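You operate a simulated robot arm through the tools that you are given. There is no shell and no other tool. Be economical: measure what you need, move in short steps, check, and stop when the job is done.

You run a simulated robot arm. Do the job below in one go: nothing can be reset, and whatever is moved stays where it is left.

JOB
Wind the reel back one turn, unlatch and lower the arm, and ratchet to the card's pull.

The check looks at the end state, three seconds after you hand in, the way a careful person would. Anything else that was tipped, shoved, dropped, spilled or broken makes it a failure.

ROBOT AND FRAMES
A 7-joint arm with a two-finger parallel gripper on a trunk, on a base that drives. Base frame: it is fixed to the floor where the robot stands at the start and does not move with it; the origin is under the middle of the robot, x ahead of it, y to its left, z up. Readings come in m, rad, newtons and seconds.
Its first joint turns from -2.897 to 2.897 rad. Places, roughly: load card [0.7, -0.6, 1.1]; ratchet lever [0.7, 0.5, 0.6]; strap arm [1, 0.2, 1.3]; strap latch [1, 0.3, 1]; strap meter [0.8, 0.4, 0.8]; strap reel crank [0.4, 0, 0.6]. Payload 1.57 kg.
Tool frame: the origin (TCP) lies between the finger pads and is the grasp point; the fingertips stand 0.03 m ahead of it; z points along the fingers, y is the line along which they close. The gripper opens to 0.08 m. The fingers are 0.017 m wide and 0.012 m thick; the gripper's body (0.04 by 0.082 m) begins 0.08 m behind the TCP.
Orientation is that of the tool frame in the base frame, as a unit quaternion [w, x, y, z]. With the fingers straight down and closing along the base's y, the tool's x points along the base's -x, its y along +y and its z along -z.

CONTROLS
- The arm moves only by the tool play_rows. Its argument "deltas" is a list of rows, each an object of numbers (a shift or turn left out is 0, a gripper value left out holds the last): "tx", "ty", "tz": the shift along the base's x, y, z in m; "wx", "wy", "wz": the turn, a rotation vector about the base's x, y, z in rad; "fingers": the gripper command, from -1 (shut) to 1 (fully open), values between in proportion. In form: [{"tx": .., "ty": .., "tz": .., "wx": .., "wy": .., "wz": .., "fingers": ..}, ...]. A call has 1 to 20 rows; each row shifts and turns the commanded pose from where the row before left it. Each row takes 0.2 s and may step no farther than 0.05 m and 0.15 rad from the row before; otherwise, or with a gripper value out of range, the whole call is refused. A pose out of reach is approached as far as the arm can. The call stops where the force on the tool passes 70 N (or 10 N more than at its start, if that is more) or the arm is blocked; 0.2 s more then pass. The fingers move at their own pace (about 0.072 m/s each) and stop on an object; they squeeze with about 43 N. The grip force told is the motor's: it shows also when the fingers shut on nothing. Time passes only in rows, and 0.2 s behind the last, so rows that do not move let the fingers close. The reply holds the time, the measured pose of the TCP, the force on the tool along the base axes, the opening and the grip force, in the units named above and with some noise, with the torque about the TCP (base axes, N m) and any sound that the robot's microphone picked up.
- Cameras (640 x 400 px; columns grow to the right, rows downward): "scene" is now at [0.2506, 0.0284, 1.6578]; the picture's right is [0.37, -0.93, -0.00], its down [-0.67, -0.27, -0.69] and it looks along [0.64, 0.26, -0.72] (base axes); focal length 214 px, centre (320, 200). "wrist" rides on the gripper at [0.072, -0.007, -0.122] in the tool frame; the picture's right is [0.09, 1.00, 0.00], its down [-0.84, 0.08, -0.54] and it looks along [-0.54, 0.05, 0.84] (tool axes); focal length 238 px, centre (320, 200). There is no depth. A picture from a camera that has moved, and an enlarged one, comes with that camera's place and axes in the base frame and with its lens. The place of the scene camera against the robot may be out by one fixed shift of up to 0.012 m in any direction.
- get_image(camera): a new picture of that camera. It takes no simulated time.
- move_column(by): slides the trunk up (or, below 0, down) by that many m; the arm and the scene camera ride with it, the base frame stays. It gives what a move gives, with no picture.
- roll_base(legs): drives the robot by 1 to 6 legs, each [ahead, left, turn to the left] in m, m and rad, along the robot's own axes; the way and the turn of a leg run together, so that a leg with both is an arc; at most 1.5 m and 3.142 rad a leg. The arm and the cameras ride along, it lands a little off, and it stops where it bumps. It gives what a move gives.
- aim_head(pan, tilt): turns the head with the scene camera to pan (to the left, within 1.501 rad either way) and tilt (down, from -0.506 to 1.204), counted from straight ahead of the robot. It gives what a move gives.
- zoom(camera, box): a new picture of the part [left, top, right, bottom] of that camera's present view, enlarged. It takes no simulated time.
- sign_off(): hands the job in; it is judged then, once.

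Go step by step. Nothing tells you exact positions but the pictures and the camera data: compare them with the known pose of the tool, close in by small moves and look again before you grip or let go. The budget is 120 turns and 78 pictures, counting those below and the enlarged ones. Unless the task says otherwise, let go and move clear before handing in.

The tools are called after "Call:" as name(argument=value, ...) on one line, values as JSON. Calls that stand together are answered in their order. play_rows: Moves the arm, as the interface text tells. Its arguments: {"type":"object","properties":{"deltas":{"type":"array","items":{"type":"object","properties":{"tx":{"type":"number"},"ty":{"type":"number"},"tz":{"type":"number"},"wx":{"type":"number"},"wy":{"type":"number"},"wz":{"type":"number"},"fingers":{"type":"number"}}}}},"required":["deltas"]} The other tools are called the same way: move_column (by) slides the trunk up or down; roll_base (legs) drives the base; aim_head (pan, tilt) turns the head that bears the scene camera; get_image (camera) takes a picture; zoom (camera, box) takes an enlarged picture of a part of a camera's view; sign_off () hands the job in.

At the start:

```text
time: 0.0
tcp_pos: [0.4359, 0.2477, 1.5287]
orientation: [-0.034, 0.0, 0.997, -0.074]
ft_force: [-0.5, 0.3, 0.3]
moment: [0.0, -0.04, 0.01]
gripper_width: 0.0799
finger_force: 0.1
trunk travel left (down, up): [-0.887, 0.103]
robot x, y, heading: [0.0012, 0.0006, 0.001]
head pan, tilt: [0.38, 0.81]
```

scene: 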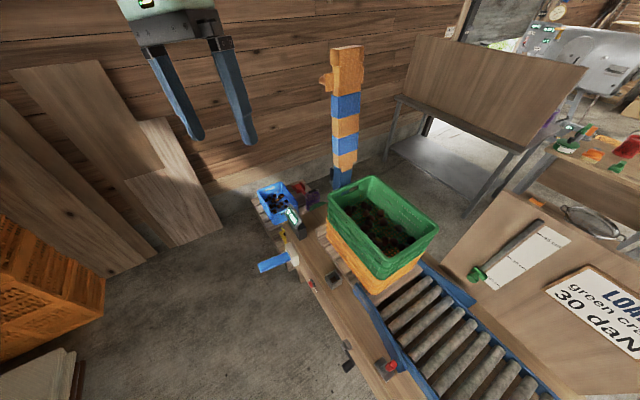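
wrist: 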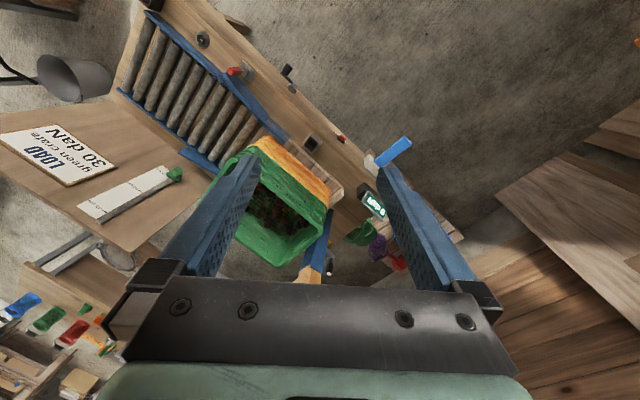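

I see a conveyor bench with a green crate, an upright striped strap arm, a blue lever, a small meter, a red crank and the load card. I'll look closer at each.

Call:
zoom(camera="scene", box=[240, 160, 400, 260])

Call:
zoom(camera="scene", box=[280, 40, 440, 140])

Call:
zoom(camera="scene", box=[300, 270, 460, 400])

Call:
aim_head(pan=-0.5, tilt=0.7)

```text
4.00 times, centred on (320, 210) of scene
camera zoom: at [0.2506, 0.0284, 1.6578], right [0.37, -0.93, 0.0], down [-0.67, -0.27, -0.69], along [0.64, 0.26, -0.72], focal length 858 px, centre (320, 160)
```

zoom: 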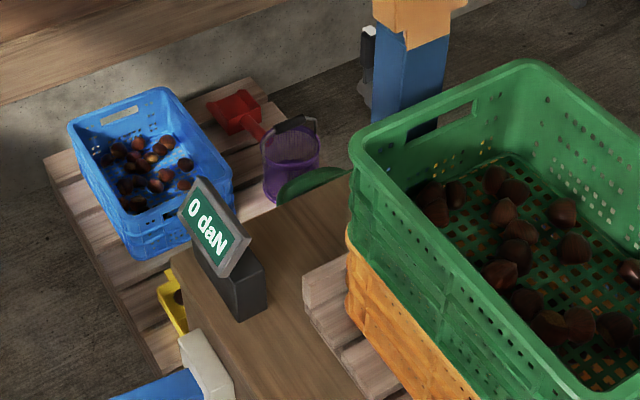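

```text
4.00 times, centred on (360, 90) of scene
camera zoom: at [0.2506, 0.0284, 1.6578], right [0.37, -0.93, 0.0], down [-0.67, -0.27, -0.69], along [0.64, 0.26, -0.72], focal length 858 px, centre (160, 640)
```

zoom: 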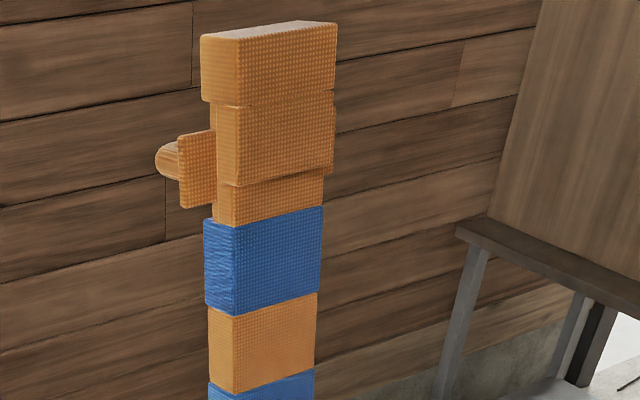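

```text
3.08 times, centred on (380, 335) of scene
camera zoom: at [0.2506, 0.0284, 1.6578], right [0.37, -0.93, 0.0], down [-0.67, -0.27, -0.69], along [0.64, 0.26, -0.72], focal length 660 px, centre (135, -215)
```

zoom: 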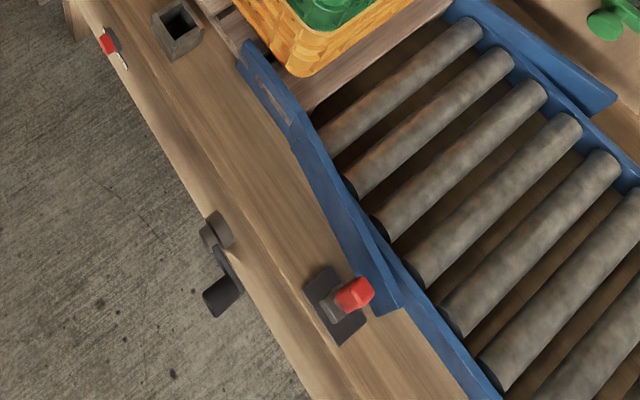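

```text
time: 1.2
tcp_pos: [0.4356, 0.248, 1.5281]
orientation: [-0.034, 0.0, 0.997, -0.075]
ft_force: [-0.9, -0.6, -0.3]
moment: [-0.01, -0.02, -0.02]
gripper_width: 0.08
finger_force: 0.1
trunk travel left (down, up): [-0.887, 0.103]
robot x, y, heading: [0.0023, -0.0006, -0.005]
head pan, tilt: [-0.499, 0.7]
```

Call:
get_image(camera="scene")

```text
72 pictures are left
camera scene: at [0.2507, -0.0419, 1.6668], right [-0.48, -0.88, 0.0], down [-0.57, 0.31, -0.76], along [0.67, -0.37, -0.64], focal length 214 px, centre (320, 200)
```

scene: 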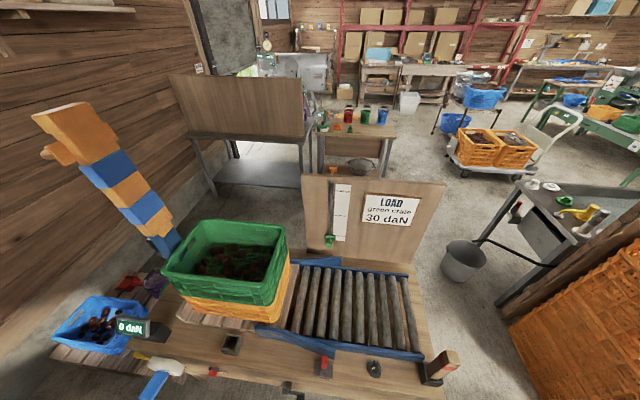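

The card reads "green crate 30 daN"; there's a strip beside it with a slider. Let me zoom on both and the bench front.

Call:
zoom(camera="scene", box=[300, 170, 440, 260])

Call:
zoom(camera="scene", box=[280, 310, 470, 400])

Call:
zoom(camera="scene", box=[40, 270, 260, 400])

Call:
zoom(camera="scene", box=[20, 90, 220, 250])

```text
4.44 times, centred on (370, 215) of scene
camera zoom: at [0.2507, -0.0419, 1.6668], right [-0.48, -0.88, 0.0], down [-0.57, 0.31, -0.76], along [0.67, -0.37, -0.64], focal length 953 px, centre (98, 133)
```

zoom: 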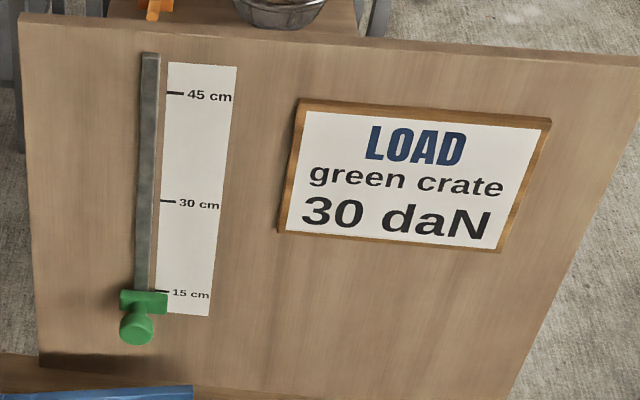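

```text
3.37 times, centred on (375, 355) of scene
camera zoom: at [0.2507, -0.0419, 1.6668], right [-0.48, -0.88, 0.0], down [-0.57, 0.31, -0.76], along [0.67, -0.37, -0.64], focal length 722 px, centre (135, -322)
```

zoom: 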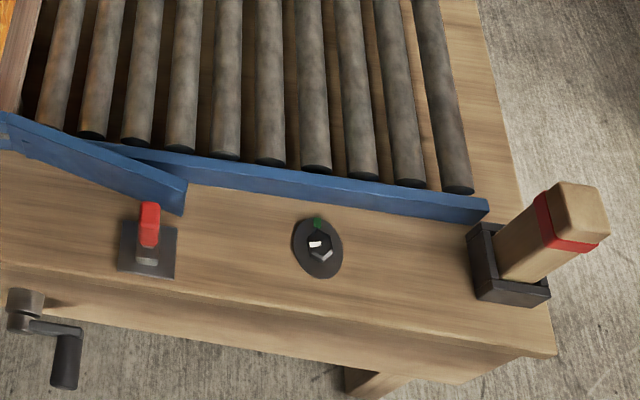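

```text
2.91 times, centred on (150, 335) of scene
camera zoom: at [0.2507, -0.0419, 1.6668], right [-0.48, -0.88, 0.0], down [-0.57, 0.31, -0.76], along [0.67, -0.37, -0.64], focal length 624 px, centre (814, -193)
```

zoom: 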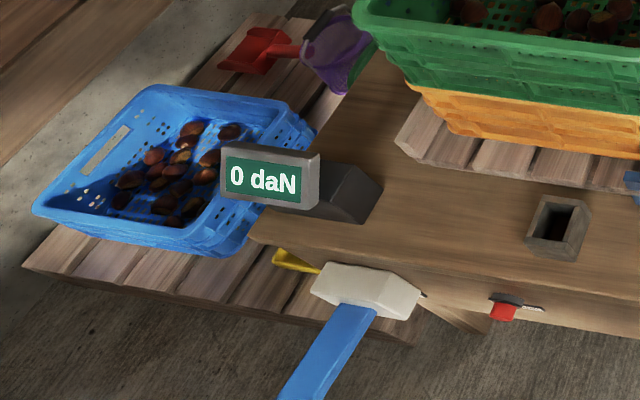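

```text
2.50 times, centred on (120, 170) of scene
camera zoom: at [0.2507, -0.0419, 1.6668], right [-0.48, -0.88, 0.0], down [-0.57, 0.31, -0.76], along [0.67, -0.37, -0.64], focal length 536 px, centre (820, 275)
```

zoom: 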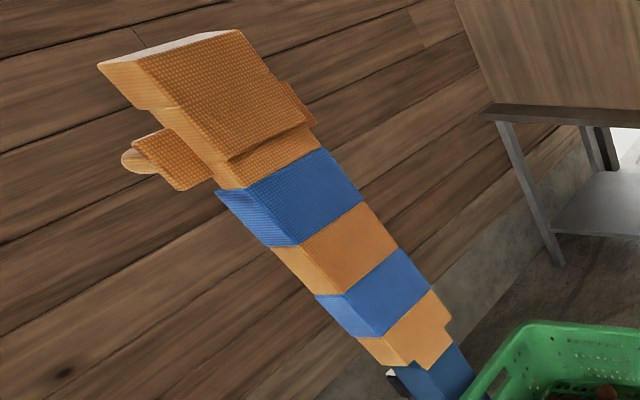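

The load is the green crate, needing 30 daN. The bench front runs at an angle, so I'll drive to face it squarely and then look at the crank, latch and lever.

Call:
roll_base(legs=[[-0.07, 0.33, 0], [0, 0, -0.575]])

Call:
aim_head(pan=0.0, tilt=0.95)

Call:
get_image(camera="scene")

```text
time: 5.0
tcp_pos: [0.4308, 0.3004, 1.5274]
orientation: [-0.054, 0.278, 0.957, -0.062]
ft_force: [0.3, -0.1, -0.7]
moment: [-0.03, 0.0, -0.02]
gripper_width: 0.08
finger_force: 0.1
trunk travel left (down, up): [-0.887, 0.103]
robot x, y, heading: [-0.0729, 0.3255, -0.569]
head pan, tilt: [-0.499, 0.7]
```

```text
time: 5.9
tcp_pos: [0.431, 0.2993, 1.528]
orientation: [-0.054, 0.278, 0.957, -0.062]
ft_force: [-0.3, -0.1, -0.1]
moment: [0.03, 0.02, 0.0]
gripper_width: 0.0801
finger_force: 0.2
trunk travel left (down, up): [-0.887, 0.103]
robot x, y, heading: [-0.0704, 0.3259, -0.568]
head pan, tilt: [0.0, 0.949]
```

```text
67 pictures are left
camera scene: at [0.1401, 0.1933, 1.6471], right [-0.54, -0.84, 0.0], down [-0.68, 0.44, -0.58], along [0.49, -0.31, -0.81], focal length 214 px, centre (320, 200)
```

scene: 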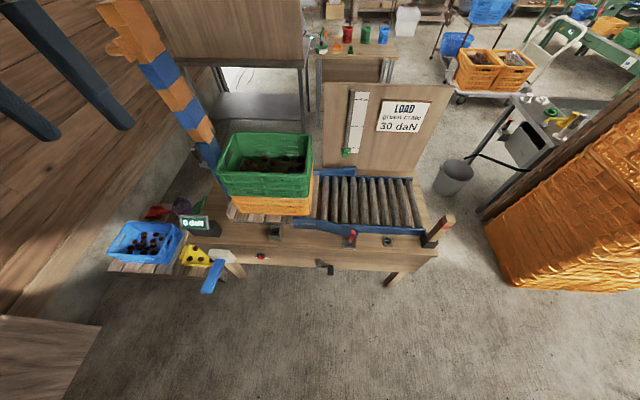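

Call:
zoom(camera="scene", box=[90, 0, 250, 100])

Call:
zoom(camera="scene", box=[130, 120, 290, 220])

Call:
zoom(camera="scene", box=[160, 200, 300, 300])

Call:
zoom(camera="scene", box=[240, 210, 400, 300])

```text
4.00 times, centred on (170, 50) of scene
camera zoom: at [0.1401, 0.1933, 1.6471], right [-0.54, -0.84, 0.0], down [-0.68, 0.44, -0.58], along [0.49, -0.31, -0.81], focal length 858 px, centre (920, 800)
```

zoom: 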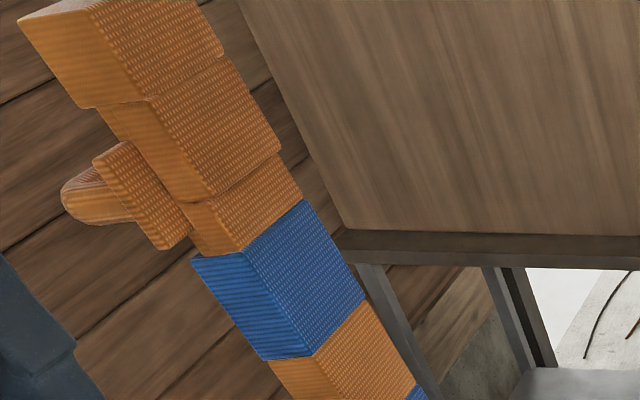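

```text
4.00 times, centred on (210, 170) of scene
camera zoom: at [0.1401, 0.1933, 1.6471], right [-0.54, -0.84, 0.0], down [-0.68, 0.44, -0.58], along [0.49, -0.31, -0.81], focal length 858 px, centre (760, 320)
```

zoom: 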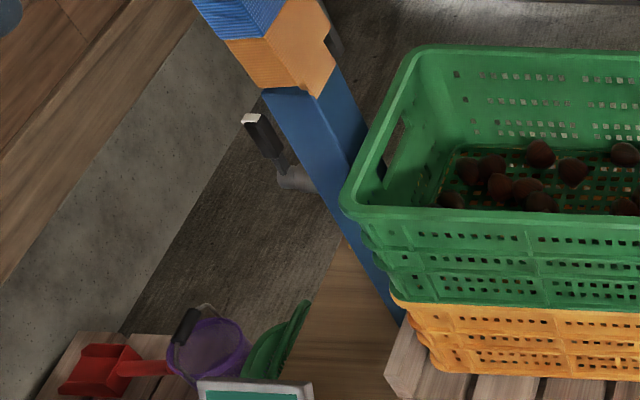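

```text
4.00 times, centred on (230, 250) of scene
camera zoom: at [0.1401, 0.1933, 1.6471], right [-0.54, -0.84, 0.0], down [-0.68, 0.44, -0.58], along [0.49, -0.31, -0.81], focal length 858 px, centre (680, 0)
```

zoom: 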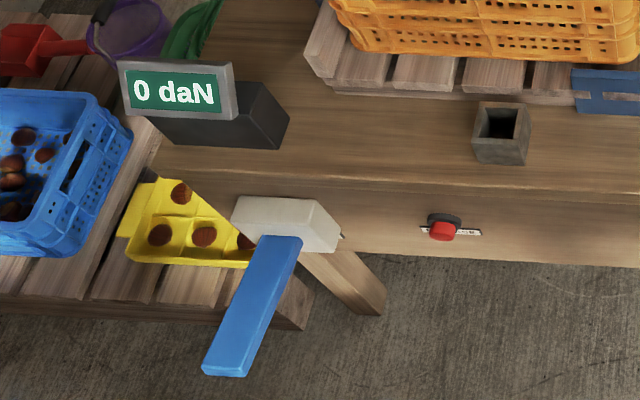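

```text
4.00 times, centred on (320, 255) of scene
camera zoom: at [0.1401, 0.1933, 1.6471], right [-0.54, -0.84, 0.0], down [-0.68, 0.44, -0.58], along [0.49, -0.31, -0.81], focal length 858 px, centre (320, -20)
```

zoom: 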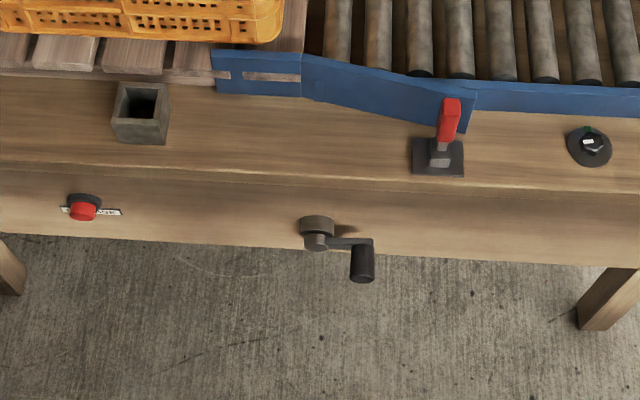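

The crank handle points out toward the robot; I'll approach it with the tool horizontal. First I lower the trunk and look closely at the crank.

Call:
move_column(by=-0.6)

Call:
aim_head(pan=0.0, tilt=0.7)

Call:
get_image(camera="scene")

```text
refused: -0.6 is not a number from -0.4 to 0.4
```

```text
time: 6.7
tcp_pos: [0.4312, 0.2991, 1.5273]
orientation: [-0.053, 0.278, 0.957, -0.062]
ft_force: [0.3, 0.0, 0.9]
moment: [0.04, -0.02, 0.0]
gripper_width: 0.0799
finger_force: 0.1
trunk travel left (down, up): [-0.887, 0.103]
robot x, y, heading: [-0.0715, 0.3239, -0.569]
head pan, tilt: [0.0, 0.7]
```

```text
62 pictures are left
camera scene: at [0.1505, 0.1868, 1.6668], right [-0.54, -0.84, 0.0], down [-0.54, 0.35, -0.76], along [0.64, -0.41, -0.64], focal length 214 px, centre (320, 200)
```

scene: 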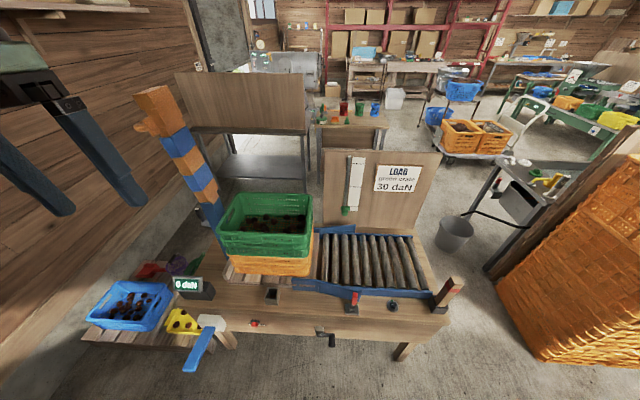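

Call:
move_column(by=-0.4)

Call:
move_column(by=-0.2)

Call:
get_image(camera="scene")

```text
time: 10.5
tcp_pos: [0.4296, 0.2988, 1.1281]
orientation: [-0.054, 0.279, 0.957, -0.062]
ft_force: [0.5, 0.2, 0.0]
moment: [0.01, 0.0, 0.03]
gripper_width: 0.0802
finger_force: 0.1
trunk travel left (down, up): [-0.487, 0.503]
robot x, y, heading: [-0.0708, 0.3288, -0.571]
head pan, tilt: [0.0, 0.7]
```

```text
time: 12.7
tcp_pos: [0.4309, 0.2991, 0.9272]
orientation: [-0.055, 0.279, 0.957, -0.063]
ft_force: [0.6, -0.3, -0.5]
moment: [-0.01, 0.01, -0.01]
gripper_width: 0.08
finger_force: 0.0
trunk travel left (down, up): [-0.287, 0.703]
robot x, y, heading: [-0.07, 0.3241, -0.561]
head pan, tilt: [0.0, 0.7]
```

```text
61 pictures are left
camera scene: at [0.1505, 0.1868, 1.0669], right [-0.54, -0.84, 0.0], down [-0.54, 0.35, -0.76], along [0.64, -0.41, -0.64], focal length 214 px, centre (320, 200)
```

scene: 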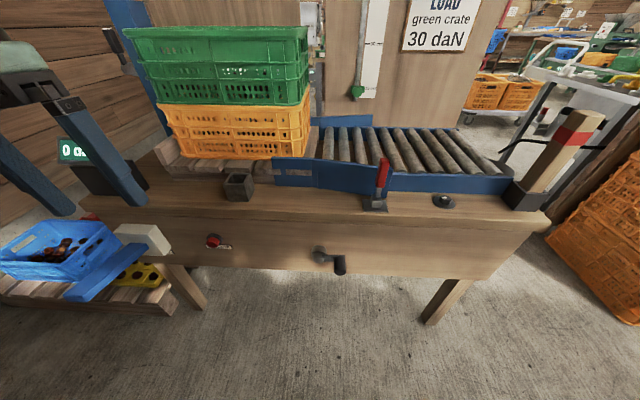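

Call:
zoom(camera="scene", box=[190, 215, 370, 295])

Call:
zoom(camera="scene", box=[295, 235, 365, 285])

Call:
zoom(camera="scene", box=[90, 0, 250, 100])

```text
3.56 times, centred on (280, 255) of scene
camera zoom: at [0.1505, 0.1868, 1.0669], right [-0.54, -0.84, 0.0], down [-0.54, 0.35, -0.76], along [0.64, -0.41, -0.64], focal length 763 px, centre (462, 4)
```

zoom: 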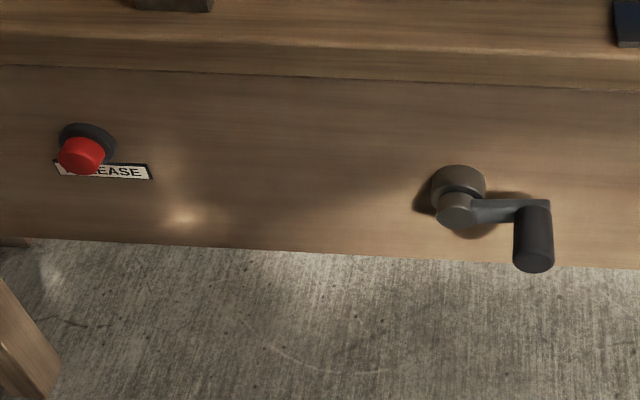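

```text
8.00 times, centred on (330, 260) of scene
camera zoom: at [0.1505, 0.1868, 1.0669], right [-0.54, -0.84, 0.0], down [-0.54, 0.35, -0.76], along [0.64, -0.41, -0.64], focal length 1716 px, centre (240, -280)
```

zoom: 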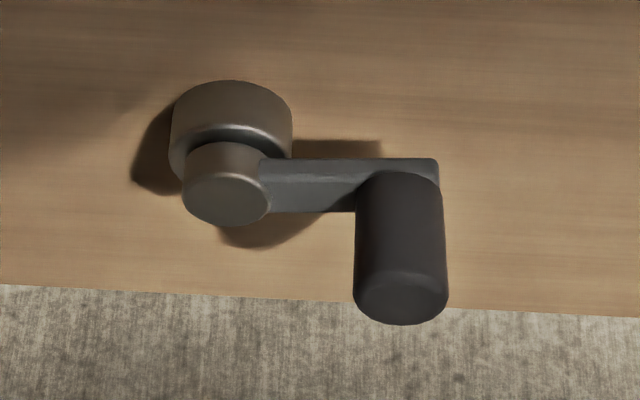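

```text
4.00 times, centred on (170, 50) of scene
camera zoom: at [0.1505, 0.1868, 1.0669], right [-0.54, -0.84, 0.0], down [-0.54, 0.35, -0.76], along [0.64, -0.41, -0.64], focal length 858 px, centre (920, 800)
```

zoom: 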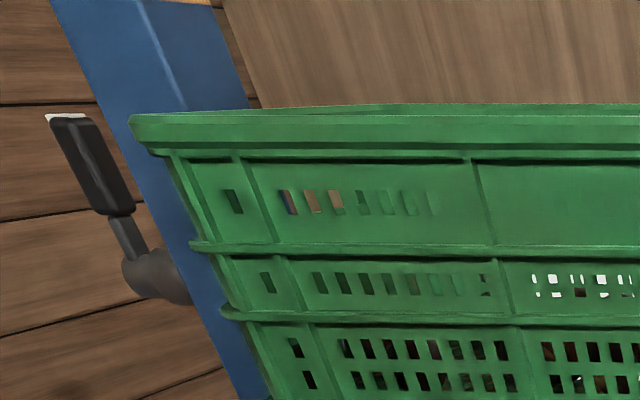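

The crank arm lies horizontal at 3 o'clock, with the handle near [0.39,-0.03,0.54], radius about 6 cm. A red RELEASE button is nearby and must not be pressed. I back off a little and turn the tool horizontal.

Call:
roll_base(legs=[[-0.15, 0, 0]])

Call:
play_rows(deltas=[{"tx": -0.005, "ty": -0.022, "tz": -0.02, "wx": -0.054, "wy": -0.104}, {"tx": -0.005, "ty": -0.022, "tz": -0.02, "wx": -0.054, "wy": -0.104}, {"tx": -0.005, "ty": -0.022, "tz": -0.02, "wx": -0.054, "wy": -0.104}, {"tx": -0.005, "ty": -0.022, "tz": -0.02, "wx": -0.054, "wy": -0.104}, {"tx": -0.005, "ty": -0.022, "tz": -0.02, "wx": -0.054, "wy": -0.104}, {"tx": -0.005, "ty": -0.022, "tz": -0.02, "wx": -0.054, "wy": -0.104}, {"tx": -0.005, "ty": -0.022, "tz": -0.02, "wx": -0.054, "wy": -0.104}, {"tx": -0.005, "ty": -0.022, "tz": -0.02, "wx": -0.054, "wy": -0.104}, {"tx": -0.005, "ty": -0.022, "tz": -0.02, "wx": -0.054, "wy": -0.104}, {"tx": -0.005, "ty": -0.022, "tz": -0.02, "wx": -0.054, "wy": -0.104}, {"tx": -0.005, "ty": -0.022, "tz": -0.02, "wx": -0.054, "wy": -0.104}, {"tx": -0.005, "ty": -0.022, "tz": -0.02, "wx": -0.054, "wy": -0.104}, {"tx": -0.005, "ty": -0.022, "tz": -0.02, "wx": -0.054, "wy": -0.104}, {"tx": -0.005, "ty": -0.022, "tz": -0.02, "wx": -0.054, "wy": -0.104}])

Call:
get_image(camera="wrist")

```text
time: 14.0
tcp_pos: [0.3047, 0.3803, 0.9268]
orientation: [-0.054, 0.279, 0.957, -0.062]
ft_force: [0.1, 0.0, 0.3]
moment: [-0.01, 0.04, -0.01]
gripper_width: 0.0801
finger_force: 0.1
trunk travel left (down, up): [-0.287, 0.703]
robot x, y, heading: [-0.1962, 0.4043, -0.572]
head pan, tilt: [0.0, 0.7]
```

```text
time: 17.0
tcp_pos: [0.2359, 0.0705, 0.6476]
orientation: [0.679, 0.249, 0.666, -0.183]
ft_force: [-0.1, 0.3, -0.3]
moment: [0.0, -0.02, 0.01]
gripper_width: 0.08
finger_force: 0.0
trunk travel left (down, up): [-0.287, 0.703]
robot x, y, heading: [-0.1943, 0.4036, -0.573]
head pan, tilt: [0.0, 0.7]
```

```text
57 pictures are left
camera wrist: at [0.1358, 0.143, 0.5778], right [0.58, 0.81, 0.0], down [-0.43, 0.31, 0.85], along [0.69, -0.49, 0.53], focal length 238 px, centre (320, 200)
```

wrist: 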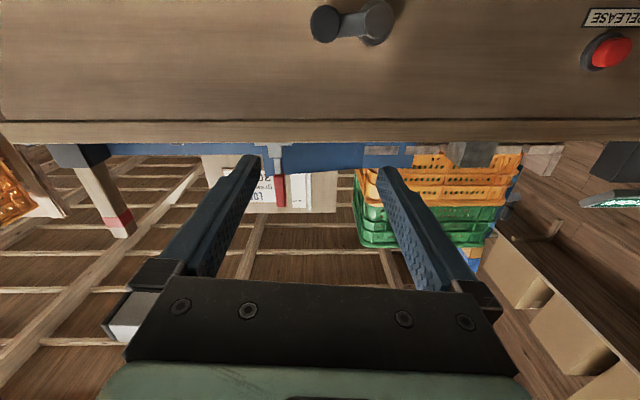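

The tool is now horizontal and square to the bench front. I move up in front of the crank handle.

Call:
play_rows(deltas=[{"tz": -0.048}, {"tz": -0.048}, {"tx": 0.034, "ty": -0.022}, {"tx": 0.034, "ty": -0.022}, {"tx": 0.034, "ty": -0.022}])

Call:
get_image(camera="wrist")

Call:
get_image(camera="scene")

```text
time: 18.2
tcp_pos: [0.3401, 0.0059, 0.5502]
orientation: [0.678, 0.25, 0.666, -0.183]
ft_force: [0.6, 0.4, -0.1]
moment: [-0.01, 0.01, -0.03]
gripper_width: 0.0799
finger_force: 0.0
trunk travel left (down, up): [-0.287, 0.703]
robot x, y, heading: [-0.197, 0.405, -0.571]
head pan, tilt: [0.0, 0.7]
```

```text
56 pictures are left
camera wrist: at [0.24, 0.0781, 0.4816], right [0.58, 0.81, 0.0], down [-0.43, 0.31, 0.85], along [0.69, -0.49, 0.53], focal length 238 px, centre (320, 200)
```

wrist: 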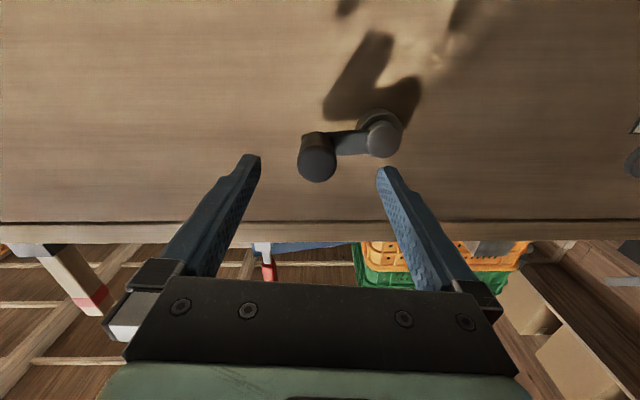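

```text
55 pictures are left
camera scene: at [0.0252, 0.2669, 1.0668], right [-0.54, -0.84, 0.0], down [-0.54, 0.35, -0.76], along [0.64, -0.41, -0.64], focal length 214 px, centre (320, 200)
```

scene: 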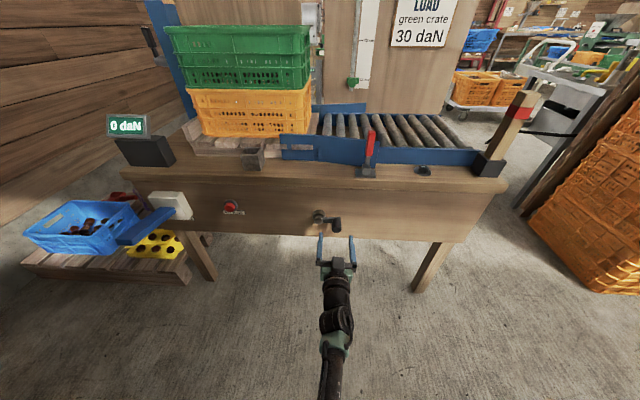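

The handle tip is about 4.7 cm ahead of the TCP and laterally centred. I advance and grip.

Call:
play_rows(deltas=[{"tx": 0.015, "ty": -0.0105, "tz": 0.0045}, {"tx": 0.015, "ty": -0.0105}, {"tx": 0.015, "ty": -0.0105}, {"fingers": -1}, {"fingers": -1}, {"fingers": -1}])

Call:
get_image(camera="wrist")

```text
time: 19.6
tcp_pos: [0.3813, -0.0274, 0.5552]
orientation: [0.678, 0.249, 0.667, -0.184]
ft_force: [0.8, -7.8, -2.1]
moment: [0.05, 0.07, -0.01]
gripper_width: 0.0313
finger_force: 37.2
trunk travel left (down, up): [-0.287, 0.703]
robot x, y, heading: [-0.1944, 0.4039, -0.565]
head pan, tilt: [0.0, 0.7]
```

```text
54 pictures are left
camera wrist: at [0.2828, 0.045, 0.4861], right [0.59, 0.81, 0.0], down [-0.43, 0.31, 0.85], along [0.69, -0.5, 0.53], focal length 238 px, centre (320, 200)
```

wrist: 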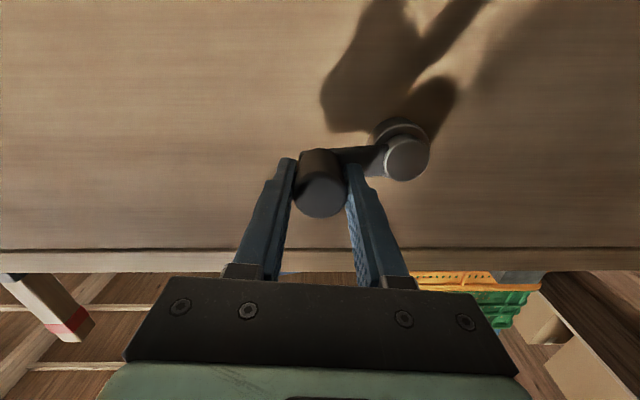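

Firmly gripped; the crank centre lies ~6 cm to the left. I test the counter-clockwise direction slightly, watching force.

Call:
play_rows(deltas=[{"tz": 0.009, "tx": 0.0005, "ty": 0.0006}, {"tz": 0.009, "tx": 0.001, "ty": 0.0015}, {}])

Call:
play_rows(deltas=[{"tz": -0.009, "tx": -0.001, "ty": -0.0015}, {"tz": -0.009, "tx": -0.0005, "ty": -0.0006}, {"tz": -0.009, "tx": 0.0005, "ty": 0.0006}, {"tz": -0.009, "tx": 0.001, "ty": 0.0015}, {}])

```text
time: 20.4
tcp_pos: [0.3842, -0.0246, 0.5727]
orientation: [0.678, 0.251, 0.667, -0.183]
ft_force: [-6.2, -7.1, -5.2]
moment: [0.14, 0.63, 0.05]
gripper_width: 0.0314
finger_force: 39.7
trunk travel left (down, up): [-0.287, 0.703]
robot x, y, heading: [-0.1946, 0.4053, -0.566]
head pan, tilt: [0.0, 0.7]
```

```text
time: 21.6
tcp_pos: [0.3817, -0.0272, 0.5492]
orientation: [0.685, 0.25, 0.659, -0.186]
ft_force: [-17.4, -13.1, 27.3]
moment: [0.27, -0.01, 0.28]
gripper_width: 0.0312
finger_force: 39.6
trunk travel left (down, up): [-0.287, 0.703]
robot x, y, heading: [-0.1949, 0.4063, -0.571]
head pan, tilt: [0.0, 0.7]
```

Clockwise is blocked at once (27 N), counter-clockwise is free, so "back" is counter-clockwise. I do the first half turn.

Call:
play_rows(deltas=[{"tx": -0.0015, "ty": -0.0022, "tz": 0.0177}, {"tx": 0.0015, "ty": 0.0022, "tz": 0.0177}, {"tx": 0.0045, "ty": 0.0064, "tz": 0.0161}, {"tx": 0.007, "ty": 0.01, "tz": 0.0131}, {"tx": 0.0089, "ty": 0.0128, "tz": 0.0089}, {"tx": 0.01, "ty": 0.0144, "tz": 0.0039}, {}])

Call:
get_image(camera="wrist")

```text
time: 23.2
tcp_pos: [0.4188, 0.0254, 0.6267]
orientation: [0.688, 0.243, 0.659, -0.181]
ft_force: [4.3, 2.5, 27.6]
moment: [0.49, 0.33, 0.32]
gripper_width: 0.0251
finger_force: 36.6
trunk travel left (down, up): [-0.287, 0.703]
robot x, y, heading: [-0.1973, 0.4081, -0.565]
head pan, tilt: [0.0, 0.7]
```

```text
53 pictures are left
camera wrist: at [0.32, 0.0949, 0.5546], right [0.57, 0.82, 0.0], down [-0.45, 0.32, 0.83], along [0.68, -0.48, 0.55], focal length 238 px, centre (320, 200)
```

wrist: 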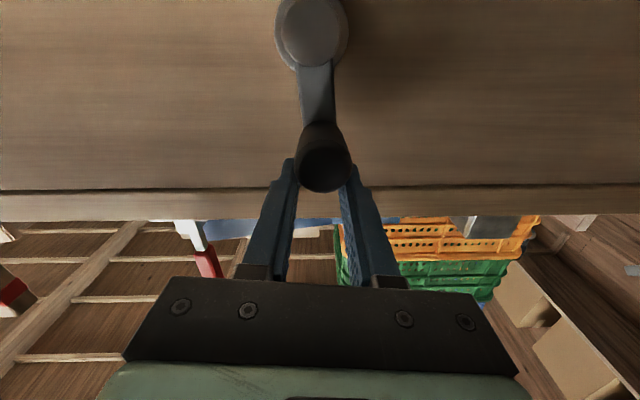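

The crank turned to 12 o'clock but the fingers rode above the handle's middle. I open and re-grip at the commanded height.

Call:
play_rows(deltas=[{"fingers": 0.2}, {"fingers": 0.2}, {"fingers": 0.2}, {"fingers": 0.2}])

Call:
get_image(camera="wrist")

```text
time: 24.2
tcp_pos: [0.4141, 0.0197, 0.6141]
orientation: [0.678, 0.25, 0.667, -0.183]
ft_force: [-1.1, -0.2, 0.1]
moment: [-0.01, 0.0, 0.0]
gripper_width: 0.0483
finger_force: 0.1
trunk travel left (down, up): [-0.287, 0.703]
robot x, y, heading: [-0.1997, 0.4083, -0.57]
head pan, tilt: [0.0, 0.7]
```

```text
52 pictures are left
camera wrist: at [0.3149, 0.0921, 0.5452], right [0.58, 0.81, 0.0], down [-0.43, 0.31, 0.85], along [0.69, -0.49, 0.53], focal length 238 px, centre (320, 200)
```

wrist: 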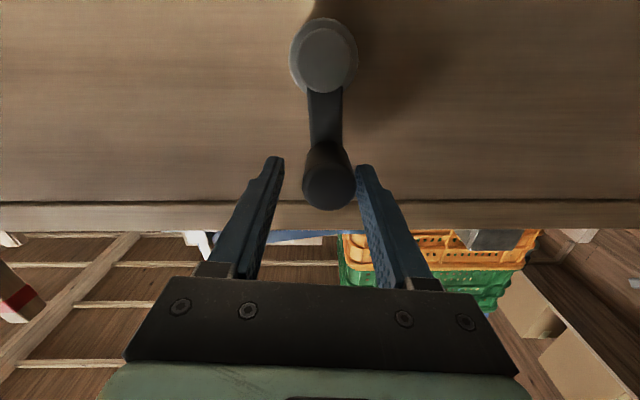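

Call:
play_rows(deltas=[{"tx": 0.0023, "ty": 0.0033, "tz": -0.006}, {"fingers": -1}, {"fingers": -1}, {"tx": 0.0074, "ty": 0.0106, "tz": -0.0016}, {"tx": 0.0095, "ty": 0.0137, "tz": -0.0066}, {"tx": 0.008, "ty": 0.0114, "tz": -0.0113}, {"tx": 0.0057, "ty": 0.0082, "tz": -0.0149}, {"tx": 0.0029, "ty": 0.0042, "tz": -0.0172}, {}])

Call:
get_image(camera="wrist")

```text
time: 26.2
tcp_pos: [0.4496, 0.0709, 0.5609]
orientation: [0.679, 0.25, 0.665, -0.185]
ft_force: [0.6, -17.2, 6.7]
moment: [-0.56, -0.04, -0.05]
gripper_width: 0.0311
finger_force: 40.0
trunk travel left (down, up): [-0.287, 0.703]
robot x, y, heading: [-0.198, 0.4028, -0.568]
head pan, tilt: [0.0, 0.7]
```

```text
51 pictures are left
camera wrist: at [0.3509, 0.1418, 0.4901], right [0.58, 0.81, 0.0], down [-0.44, 0.31, 0.84], along [0.68, -0.49, 0.54], focal length 238 px, centre (320, 200)
```

wrist: 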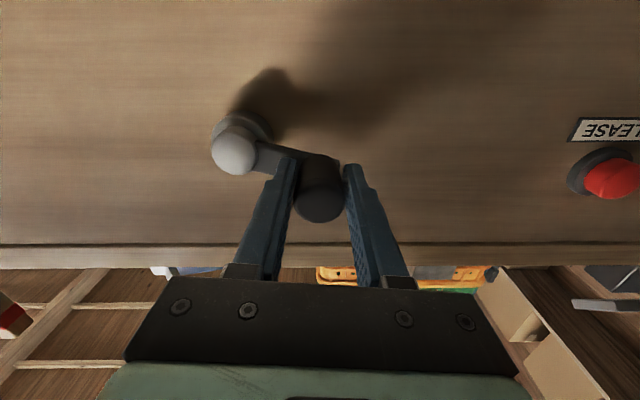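

On track past half a turn. Continue to ~270°.

Call:
play_rows(deltas=[{"tz": -0.0179}, {"tx": -0.0031, "ty": -0.0045, "tz": -0.0171}, {"tx": -0.0059, "ty": -0.0084, "tz": -0.0147}, {"tx": -0.0081, "ty": -0.0116, "tz": -0.011}, {"tx": -0.0096, "ty": -0.0138, "tz": -0.0064}, {"tx": -0.0102, "ty": -0.0147, "tz": -0.0011}, {}])

Call:
get_image(camera="wrist")

```text
time: 27.8
tcp_pos: [0.4108, 0.0198, 0.4935]
orientation: [0.678, 0.25, 0.666, -0.184]
ft_force: [1.1, 0.6, 0.9]
moment: [0.06, -0.03, 0.0]
gripper_width: 0.0002
finger_force: 20.7
out of reach, approached as far as the arm can: row 5
trunk travel left (down, up): [-0.287, 0.703]
robot x, y, heading: [-0.1953, 0.406, -0.568]
head pan, tilt: [0.0, 0.7]
```

```text
50 pictures are left
camera wrist: at [0.3119, 0.0909, 0.4236], right [0.58, 0.81, 0.0], down [-0.43, 0.31, 0.85], along [0.69, -0.49, 0.53], focal length 238 px, centre (320, 200)
```

wrist: 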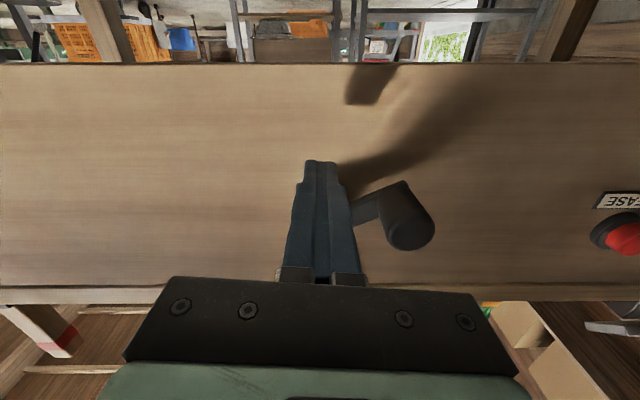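

The handle slipped out near the reach limit, resting at roughly 3.7 rad. I back off, open, lower the trunk for better reach, and re-approach.

Call:
play_rows(deltas=[{"tx": -0.025, "ty": 0.0172}, {"tx": -0.025, "ty": 0.0172}, {"fingers": 0.6}, {"fingers": 0.6}, {"fingers": 0.6}])

Call:
move_column(by=-0.15)

Call:
play_rows(deltas=[{"tx": 0.008, "ty": 0.0115, "tz": 0.0436}, {"tx": 0.008, "ty": 0.0115, "tz": 0.0436}, {"tx": 0.008, "ty": 0.0115, "tz": 0.0436}, {"tx": 0.008, "ty": 0.0115, "tz": 0.0436}, {}])

Call:
get_image(camera="wrist")

```text
time: 29.0
tcp_pos: [0.3856, 0.0382, 0.4646]
orientation: [0.679, 0.248, 0.666, -0.183]
ft_force: [0.0, 1.0, 0.6]
moment: [0.0, -0.01, -0.02]
gripper_width: 0.0637
finger_force: 0.0
out of reach, approached as far as the arm can: row 1, 2
trunk travel left (down, up): [-0.287, 0.703]
robot x, y, heading: [-0.199, 0.4031, -0.57]
head pan, tilt: [0.0, 0.7]
```

```text
time: 30.8
tcp_pos: [0.3858, 0.04, 0.3125]
orientation: [0.679, 0.249, 0.666, -0.185]
ft_force: [-0.4, 0.2, 0.5]
moment: [0.0, -0.02, -0.03]
gripper_width: 0.0638
finger_force: 0.0
trunk travel left (down, up): [-0.137, 0.853]
robot x, y, heading: [-0.1947, 0.4041, -0.567]
head pan, tilt: [0.0, 0.7]
```

```text
time: 32.0
tcp_pos: [0.4931, 0.0508, 0.417]
orientation: [0.679, 0.249, 0.666, -0.184]
ft_force: [0.0, -0.1, -0.6]
moment: [0.03, 0.0, 0.02]
gripper_width: 0.0642
finger_force: 0.0
out of reach, approached as far as the arm can: row 1, 2, 3, 4
trunk travel left (down, up): [-0.137, 0.853]
robot x, y, heading: [-0.1944, 0.4068, -0.569]
head pan, tilt: [0.0, 0.7]
```

```text
49 pictures are left
camera wrist: at [0.3942, 0.1227, 0.3473], right [0.58, 0.81, 0.0], down [-0.43, 0.31, 0.85], along [0.69, -0.49, 0.53], focal length 238 px, centre (320, 200)
```

wrist: 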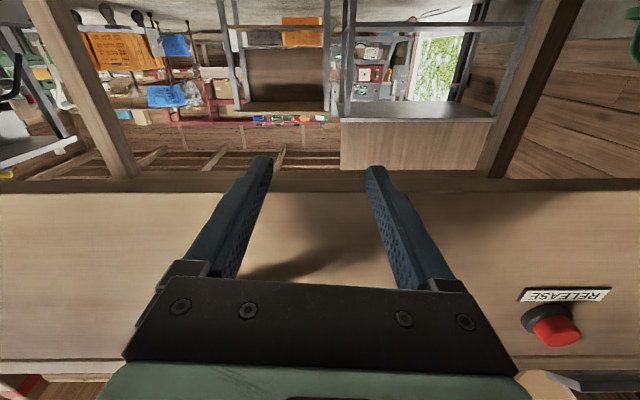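

The arm got stuck against its reach limits and shifted forward and low. I'll back the commanded pose off and see how it follows.

Call:
play_rows(deltas=[{"tx": -0.035, "ty": 0.0245}, {}])

Call:
get_image(camera="scene")

```text
time: 32.6
tcp_pos: [0.4834, 0.0669, 0.396]
orientation: [0.68, 0.249, 0.665, -0.183]
ft_force: [-0.5, -0.4, 0.1]
moment: [0.02, 0.02, -0.03]
gripper_width: 0.0641
finger_force: 0.0
out of reach, approached as far as the arm can: row 1
trunk travel left (down, up): [-0.137, 0.853]
robot x, y, heading: [-0.1957, 0.4031, -0.573]
head pan, tilt: [0.0, 0.7]
```

```text
48 pictures are left
camera scene: at [0.0252, 0.2668, 0.9169], right [-0.54, -0.84, 0.0], down [-0.54, 0.35, -0.76], along [0.64, -0.41, -0.64], focal length 214 px, centre (320, 200)
```

scene: 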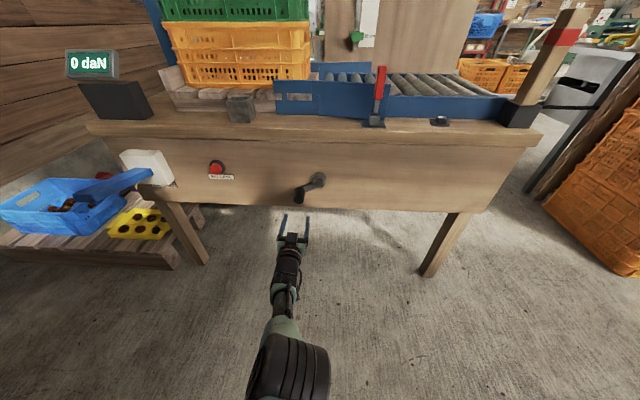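

Call:
roll_base(legs=[[-0.15, 0, 0]])

Call:
play_rows(deltas=[{}, {}])

```text
time: 34.0
tcp_pos: [0.3568, 0.1459, 0.3957]
orientation: [0.679, 0.249, 0.665, -0.184]
ft_force: [-1.2, -0.5, 0.9]
moment: [-0.01, -0.01, -0.03]
gripper_width: 0.0636
finger_force: 0.0
trunk travel left (down, up): [-0.137, 0.853]
robot x, y, heading: [-0.3257, 0.4896, -0.573]
head pan, tilt: [0.0, 0.7]
```

```text
time: 34.5
tcp_pos: [0.3568, 0.1472, 0.3958]
orientation: [0.679, 0.249, 0.665, -0.184]
ft_force: [-0.2, 0.2, 0.5]
moment: [-0.04, 0.01, 0.03]
gripper_width: 0.0641
finger_force: 0.1
trunk travel left (down, up): [-0.137, 0.853]
robot x, y, heading: [-0.3216, 0.4861, -0.571]
head pan, tilt: [0.0, 0.7]
```

Call:
play_rows(deltas=[{"tz": 0.04}, {"tz": 0.04}, {"tz": 0.04}, {}])

```text
time: 35.5
tcp_pos: [0.4076, 0.1272, 0.4831]
orientation: [0.679, 0.249, 0.665, -0.183]
ft_force: [0.1, 0.0, 0.7]
moment: [0.02, -0.01, -0.01]
gripper_width: 0.0639
finger_force: 0.1
out of reach, approached as far as the arm can: row 1, 2, 3
trunk travel left (down, up): [-0.137, 0.853]
robot x, y, heading: [-0.323, 0.4858, -0.568]
head pan, tilt: [0.0, 0.7]
```

Call:
play_rows(deltas=[{"tx": 0.018, "ty": -0.0235}, {"tx": 0.018, "ty": -0.0235}, {}])

Call:
aim_head(pan=0.0, tilt=1.2)

Call:
get_image(camera="scene")

```text
time: 36.4
tcp_pos: [0.4127, 0.1105, 0.5036]
orientation: [0.679, 0.25, 0.665, -0.184]
ft_force: [0.4, 0.4, 0.1]
moment: [0.0, 0.02, 0.01]
gripper_width: 0.0636
finger_force: 0.0
out of reach, approached as far as the arm can: row 1, 2
trunk travel left (down, up): [-0.137, 0.853]
robot x, y, heading: [-0.3224, 0.4878, -0.573]
head pan, tilt: [0.0, 0.7]
```

```text
time: 37.3
tcp_pos: [0.4131, 0.1101, 0.5026]
orientation: [0.679, 0.249, 0.665, -0.183]
ft_force: [-0.1, -1.1, 0.1]
moment: [-0.03, 0.0, -0.04]
gripper_width: 0.064
finger_force: 0.1
trunk travel left (down, up): [-0.137, 0.853]
robot x, y, heading: [-0.3224, 0.4878, -0.569]
head pan, tilt: [0.0, 1.201]
```

```text
47 pictures are left
camera scene: at [-0.1252, 0.3633, 0.8809], right [-0.54, -0.84, 0.0], down [-0.79, 0.5, -0.36], along [0.31, -0.2, -0.93], focal length 214 px, centre (320, 200)
```

scene: 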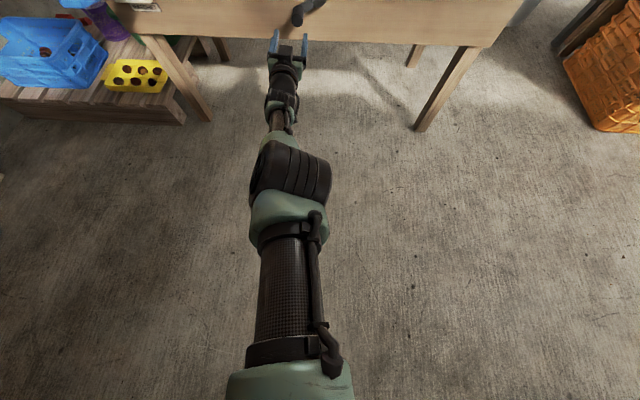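

The wrist bend seems at its limit because the forearm slopes down. Lowering the trunk further should flatten it.

Call:
move_column(by=-0.13)

Call:
play_rows(deltas=[{"tz": 0.043}, {"tz": 0.043}, {"tz": 0.044}, {}])

Call:
get_image(camera="wrist")

```text
time: 38.9
tcp_pos: [0.4122, 0.1096, 0.3808]
orientation: [0.674, 0.247, 0.671, -0.186]
ft_force: [-1.5, -0.1, -0.3]
moment: [-0.01, -0.03, 0.03]
gripper_width: 0.0639
finger_force: 0.0
trunk travel left (down, up): [-0.007, 0.983]
robot x, y, heading: [-0.3192, 0.4885, -0.563]
head pan, tilt: [0.0, 1.201]
```

```text
time: 39.9
tcp_pos: [0.4555, 0.0936, 0.4862]
orientation: [0.672, 0.245, 0.673, -0.19]
ft_force: [0.0, 0.5, 0.3]
moment: [0.02, -0.01, -0.02]
gripper_width: 0.064
finger_force: 0.1
out of reach, approached as far as the arm can: row 1, 2, 3
trunk travel left (down, up): [-0.007, 0.983]
robot x, y, heading: [-0.3235, 0.4818, -0.566]
head pan, tilt: [0.0, 1.201]
```

```text
46 pictures are left
camera wrist: at [0.3542, 0.1658, 0.4191], right [0.58, 0.81, -0.02], down [-0.41, 0.31, 0.85], along [0.7, -0.49, 0.52], focal length 238 px, centre (320, 200)
```

wrist: 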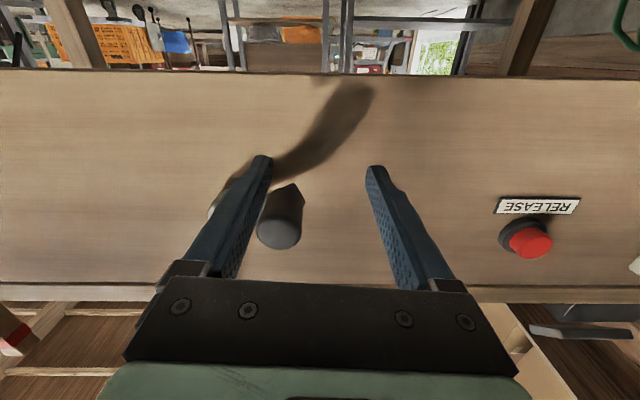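

The horizontal tool pose jams the wrist. I'll back the base off, pitch the tool to about 45° down, and raise the trunk, which gives the wrist more room.

Call:
roll_base(legs=[[-0.12, 0, 0]])

Call:
move_column(by=0.3)

Call:
play_rows(deltas=[{"wx": 0.064, "wy": 0.092}, {"wx": 0.064, "wy": 0.092}, {"wx": 0.064, "wy": 0.092}, {"wx": 0.064, "wy": 0.092}, {"wx": 0.064, "wy": 0.092}, {"wx": 0.064, "wy": 0.092}, {"wx": 0.064, "wy": 0.092}, {"wx": 0.064, "wy": 0.092}, {}])

```text
time: 40.9
tcp_pos: [0.4388, 0.1176, 0.4759]
orientation: [0.67, 0.243, 0.677, -0.185]
ft_force: [-0.2, -0.1, -0.3]
moment: [0.0, -0.01, 0.0]
gripper_width: 0.0641
finger_force: 0.1
trunk travel left (down, up): [-0.007, 0.983]
robot x, y, heading: [-0.3408, 0.5046, -0.555]
head pan, tilt: [0.0, 1.201]
stopped in leg 1: the robot was blocked; the commanded pose is now the measured one
```

```text
time: 43.9
tcp_pos: [0.4285, 0.117, 0.7915]
orientation: [0.681, 0.246, 0.665, -0.182]
ft_force: [-0.7, -0.5, -0.1]
moment: [0.02, 0.05, -0.02]
gripper_width: 0.0642
finger_force: 0.0
trunk travel left (down, up): [-0.307, 0.683]
robot x, y, heading: [-0.3452, 0.5038, -0.562]
head pan, tilt: [0.0, 1.201]
```

```text
time: 45.9
tcp_pos: [0.3776, 0.1683, 0.7161]
orientation: [0.316, 0.326, 0.887, -0.087]
ft_force: [0.6, 0.6, -0.2]
moment: [0.04, 0.01, 0.0]
gripper_width: 0.0638
finger_force: 0.1
out of reach, approached as far as the arm can: row 1, 3, 4, 5, 6, 7, 8
trunk travel left (down, up): [-0.307, 0.683]
robot x, y, heading: [-0.3474, 0.5041, -0.563]
head pan, tilt: [0.0, 1.201]
```

The base bumped something behind it and the arm is still limited. Let me look around before going on.

Call:
get_image(camera="wrist")

Call:
aim_head(pan=1.5, tilt=0.9)

Call:
get_image(camera="scene")

Call:
aim_head(pan=0, tilt=0.9)

Call:
get_image(camera="scene")

```text
45 pictures are left
camera wrist: at [0.2709, 0.2462, 0.7691], right [0.58, 0.82, -0.01], down [0.27, -0.18, 0.95], along [0.77, -0.55, -0.33], focal length 238 px, centre (320, 200)
```

wrist: 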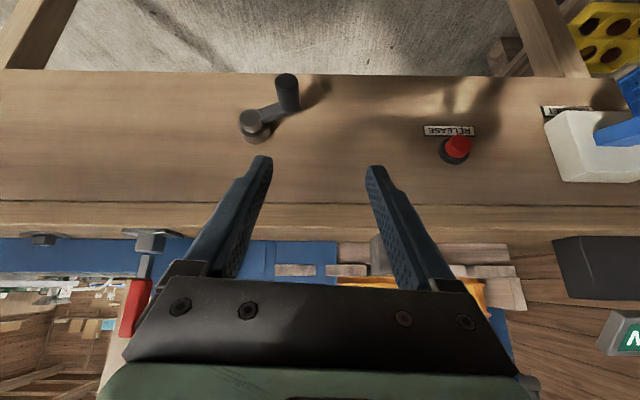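

```text
time: 47.5
tcp_pos: [0.3791, 0.1692, 0.7181]
orientation: [0.316, 0.327, 0.886, -0.088]
ft_force: [-0.1, -0.4, -0.6]
moment: [0.0, 0.02, 0.03]
gripper_width: 0.0642
finger_force: 0.1
trunk travel left (down, up): [-0.307, 0.683]
robot x, y, heading: [-0.344, 0.5027, -0.568]
head pan, tilt: [1.499, 0.901]
```

```text
44 pictures are left
camera scene: at [-0.1502, 0.4734, 1.0707], right [0.8, -0.59, 0.0], down [-0.47, -0.63, -0.62], along [0.37, 0.5, -0.78], focal length 214 px, centre (320, 200)
```

scene: 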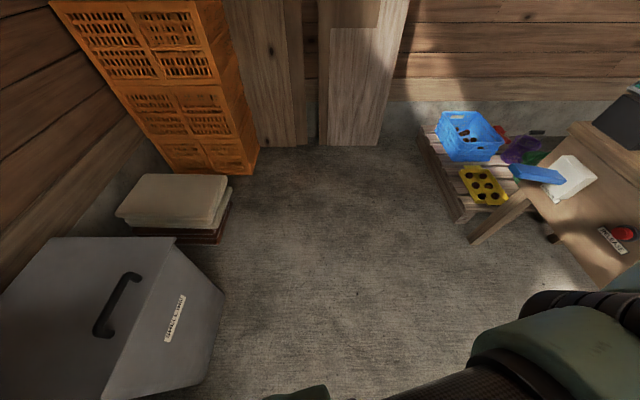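

```text
time: 49.1
tcp_pos: [0.3777, 0.1686, 0.7176]
orientation: [0.317, 0.326, 0.886, -0.087]
ft_force: [-0.6, -0.6, 0.0]
moment: [-0.02, -0.01, -0.01]
gripper_width: 0.064
finger_force: 0.0
trunk travel left (down, up): [-0.307, 0.683]
robot x, y, heading: [-0.3476, 0.5026, -0.564]
head pan, tilt: [0.0, 0.901]
```

```text
43 pictures are left
camera scene: at [-0.1312, 0.3724, 1.0707], right [-0.53, -0.85, 0.0], down [-0.66, 0.42, -0.62], along [0.53, -0.33, -0.78], focal length 214 px, centre (320, 200)
```

scene: 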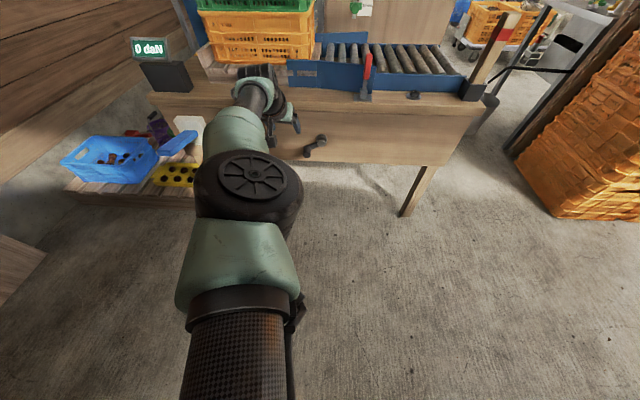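

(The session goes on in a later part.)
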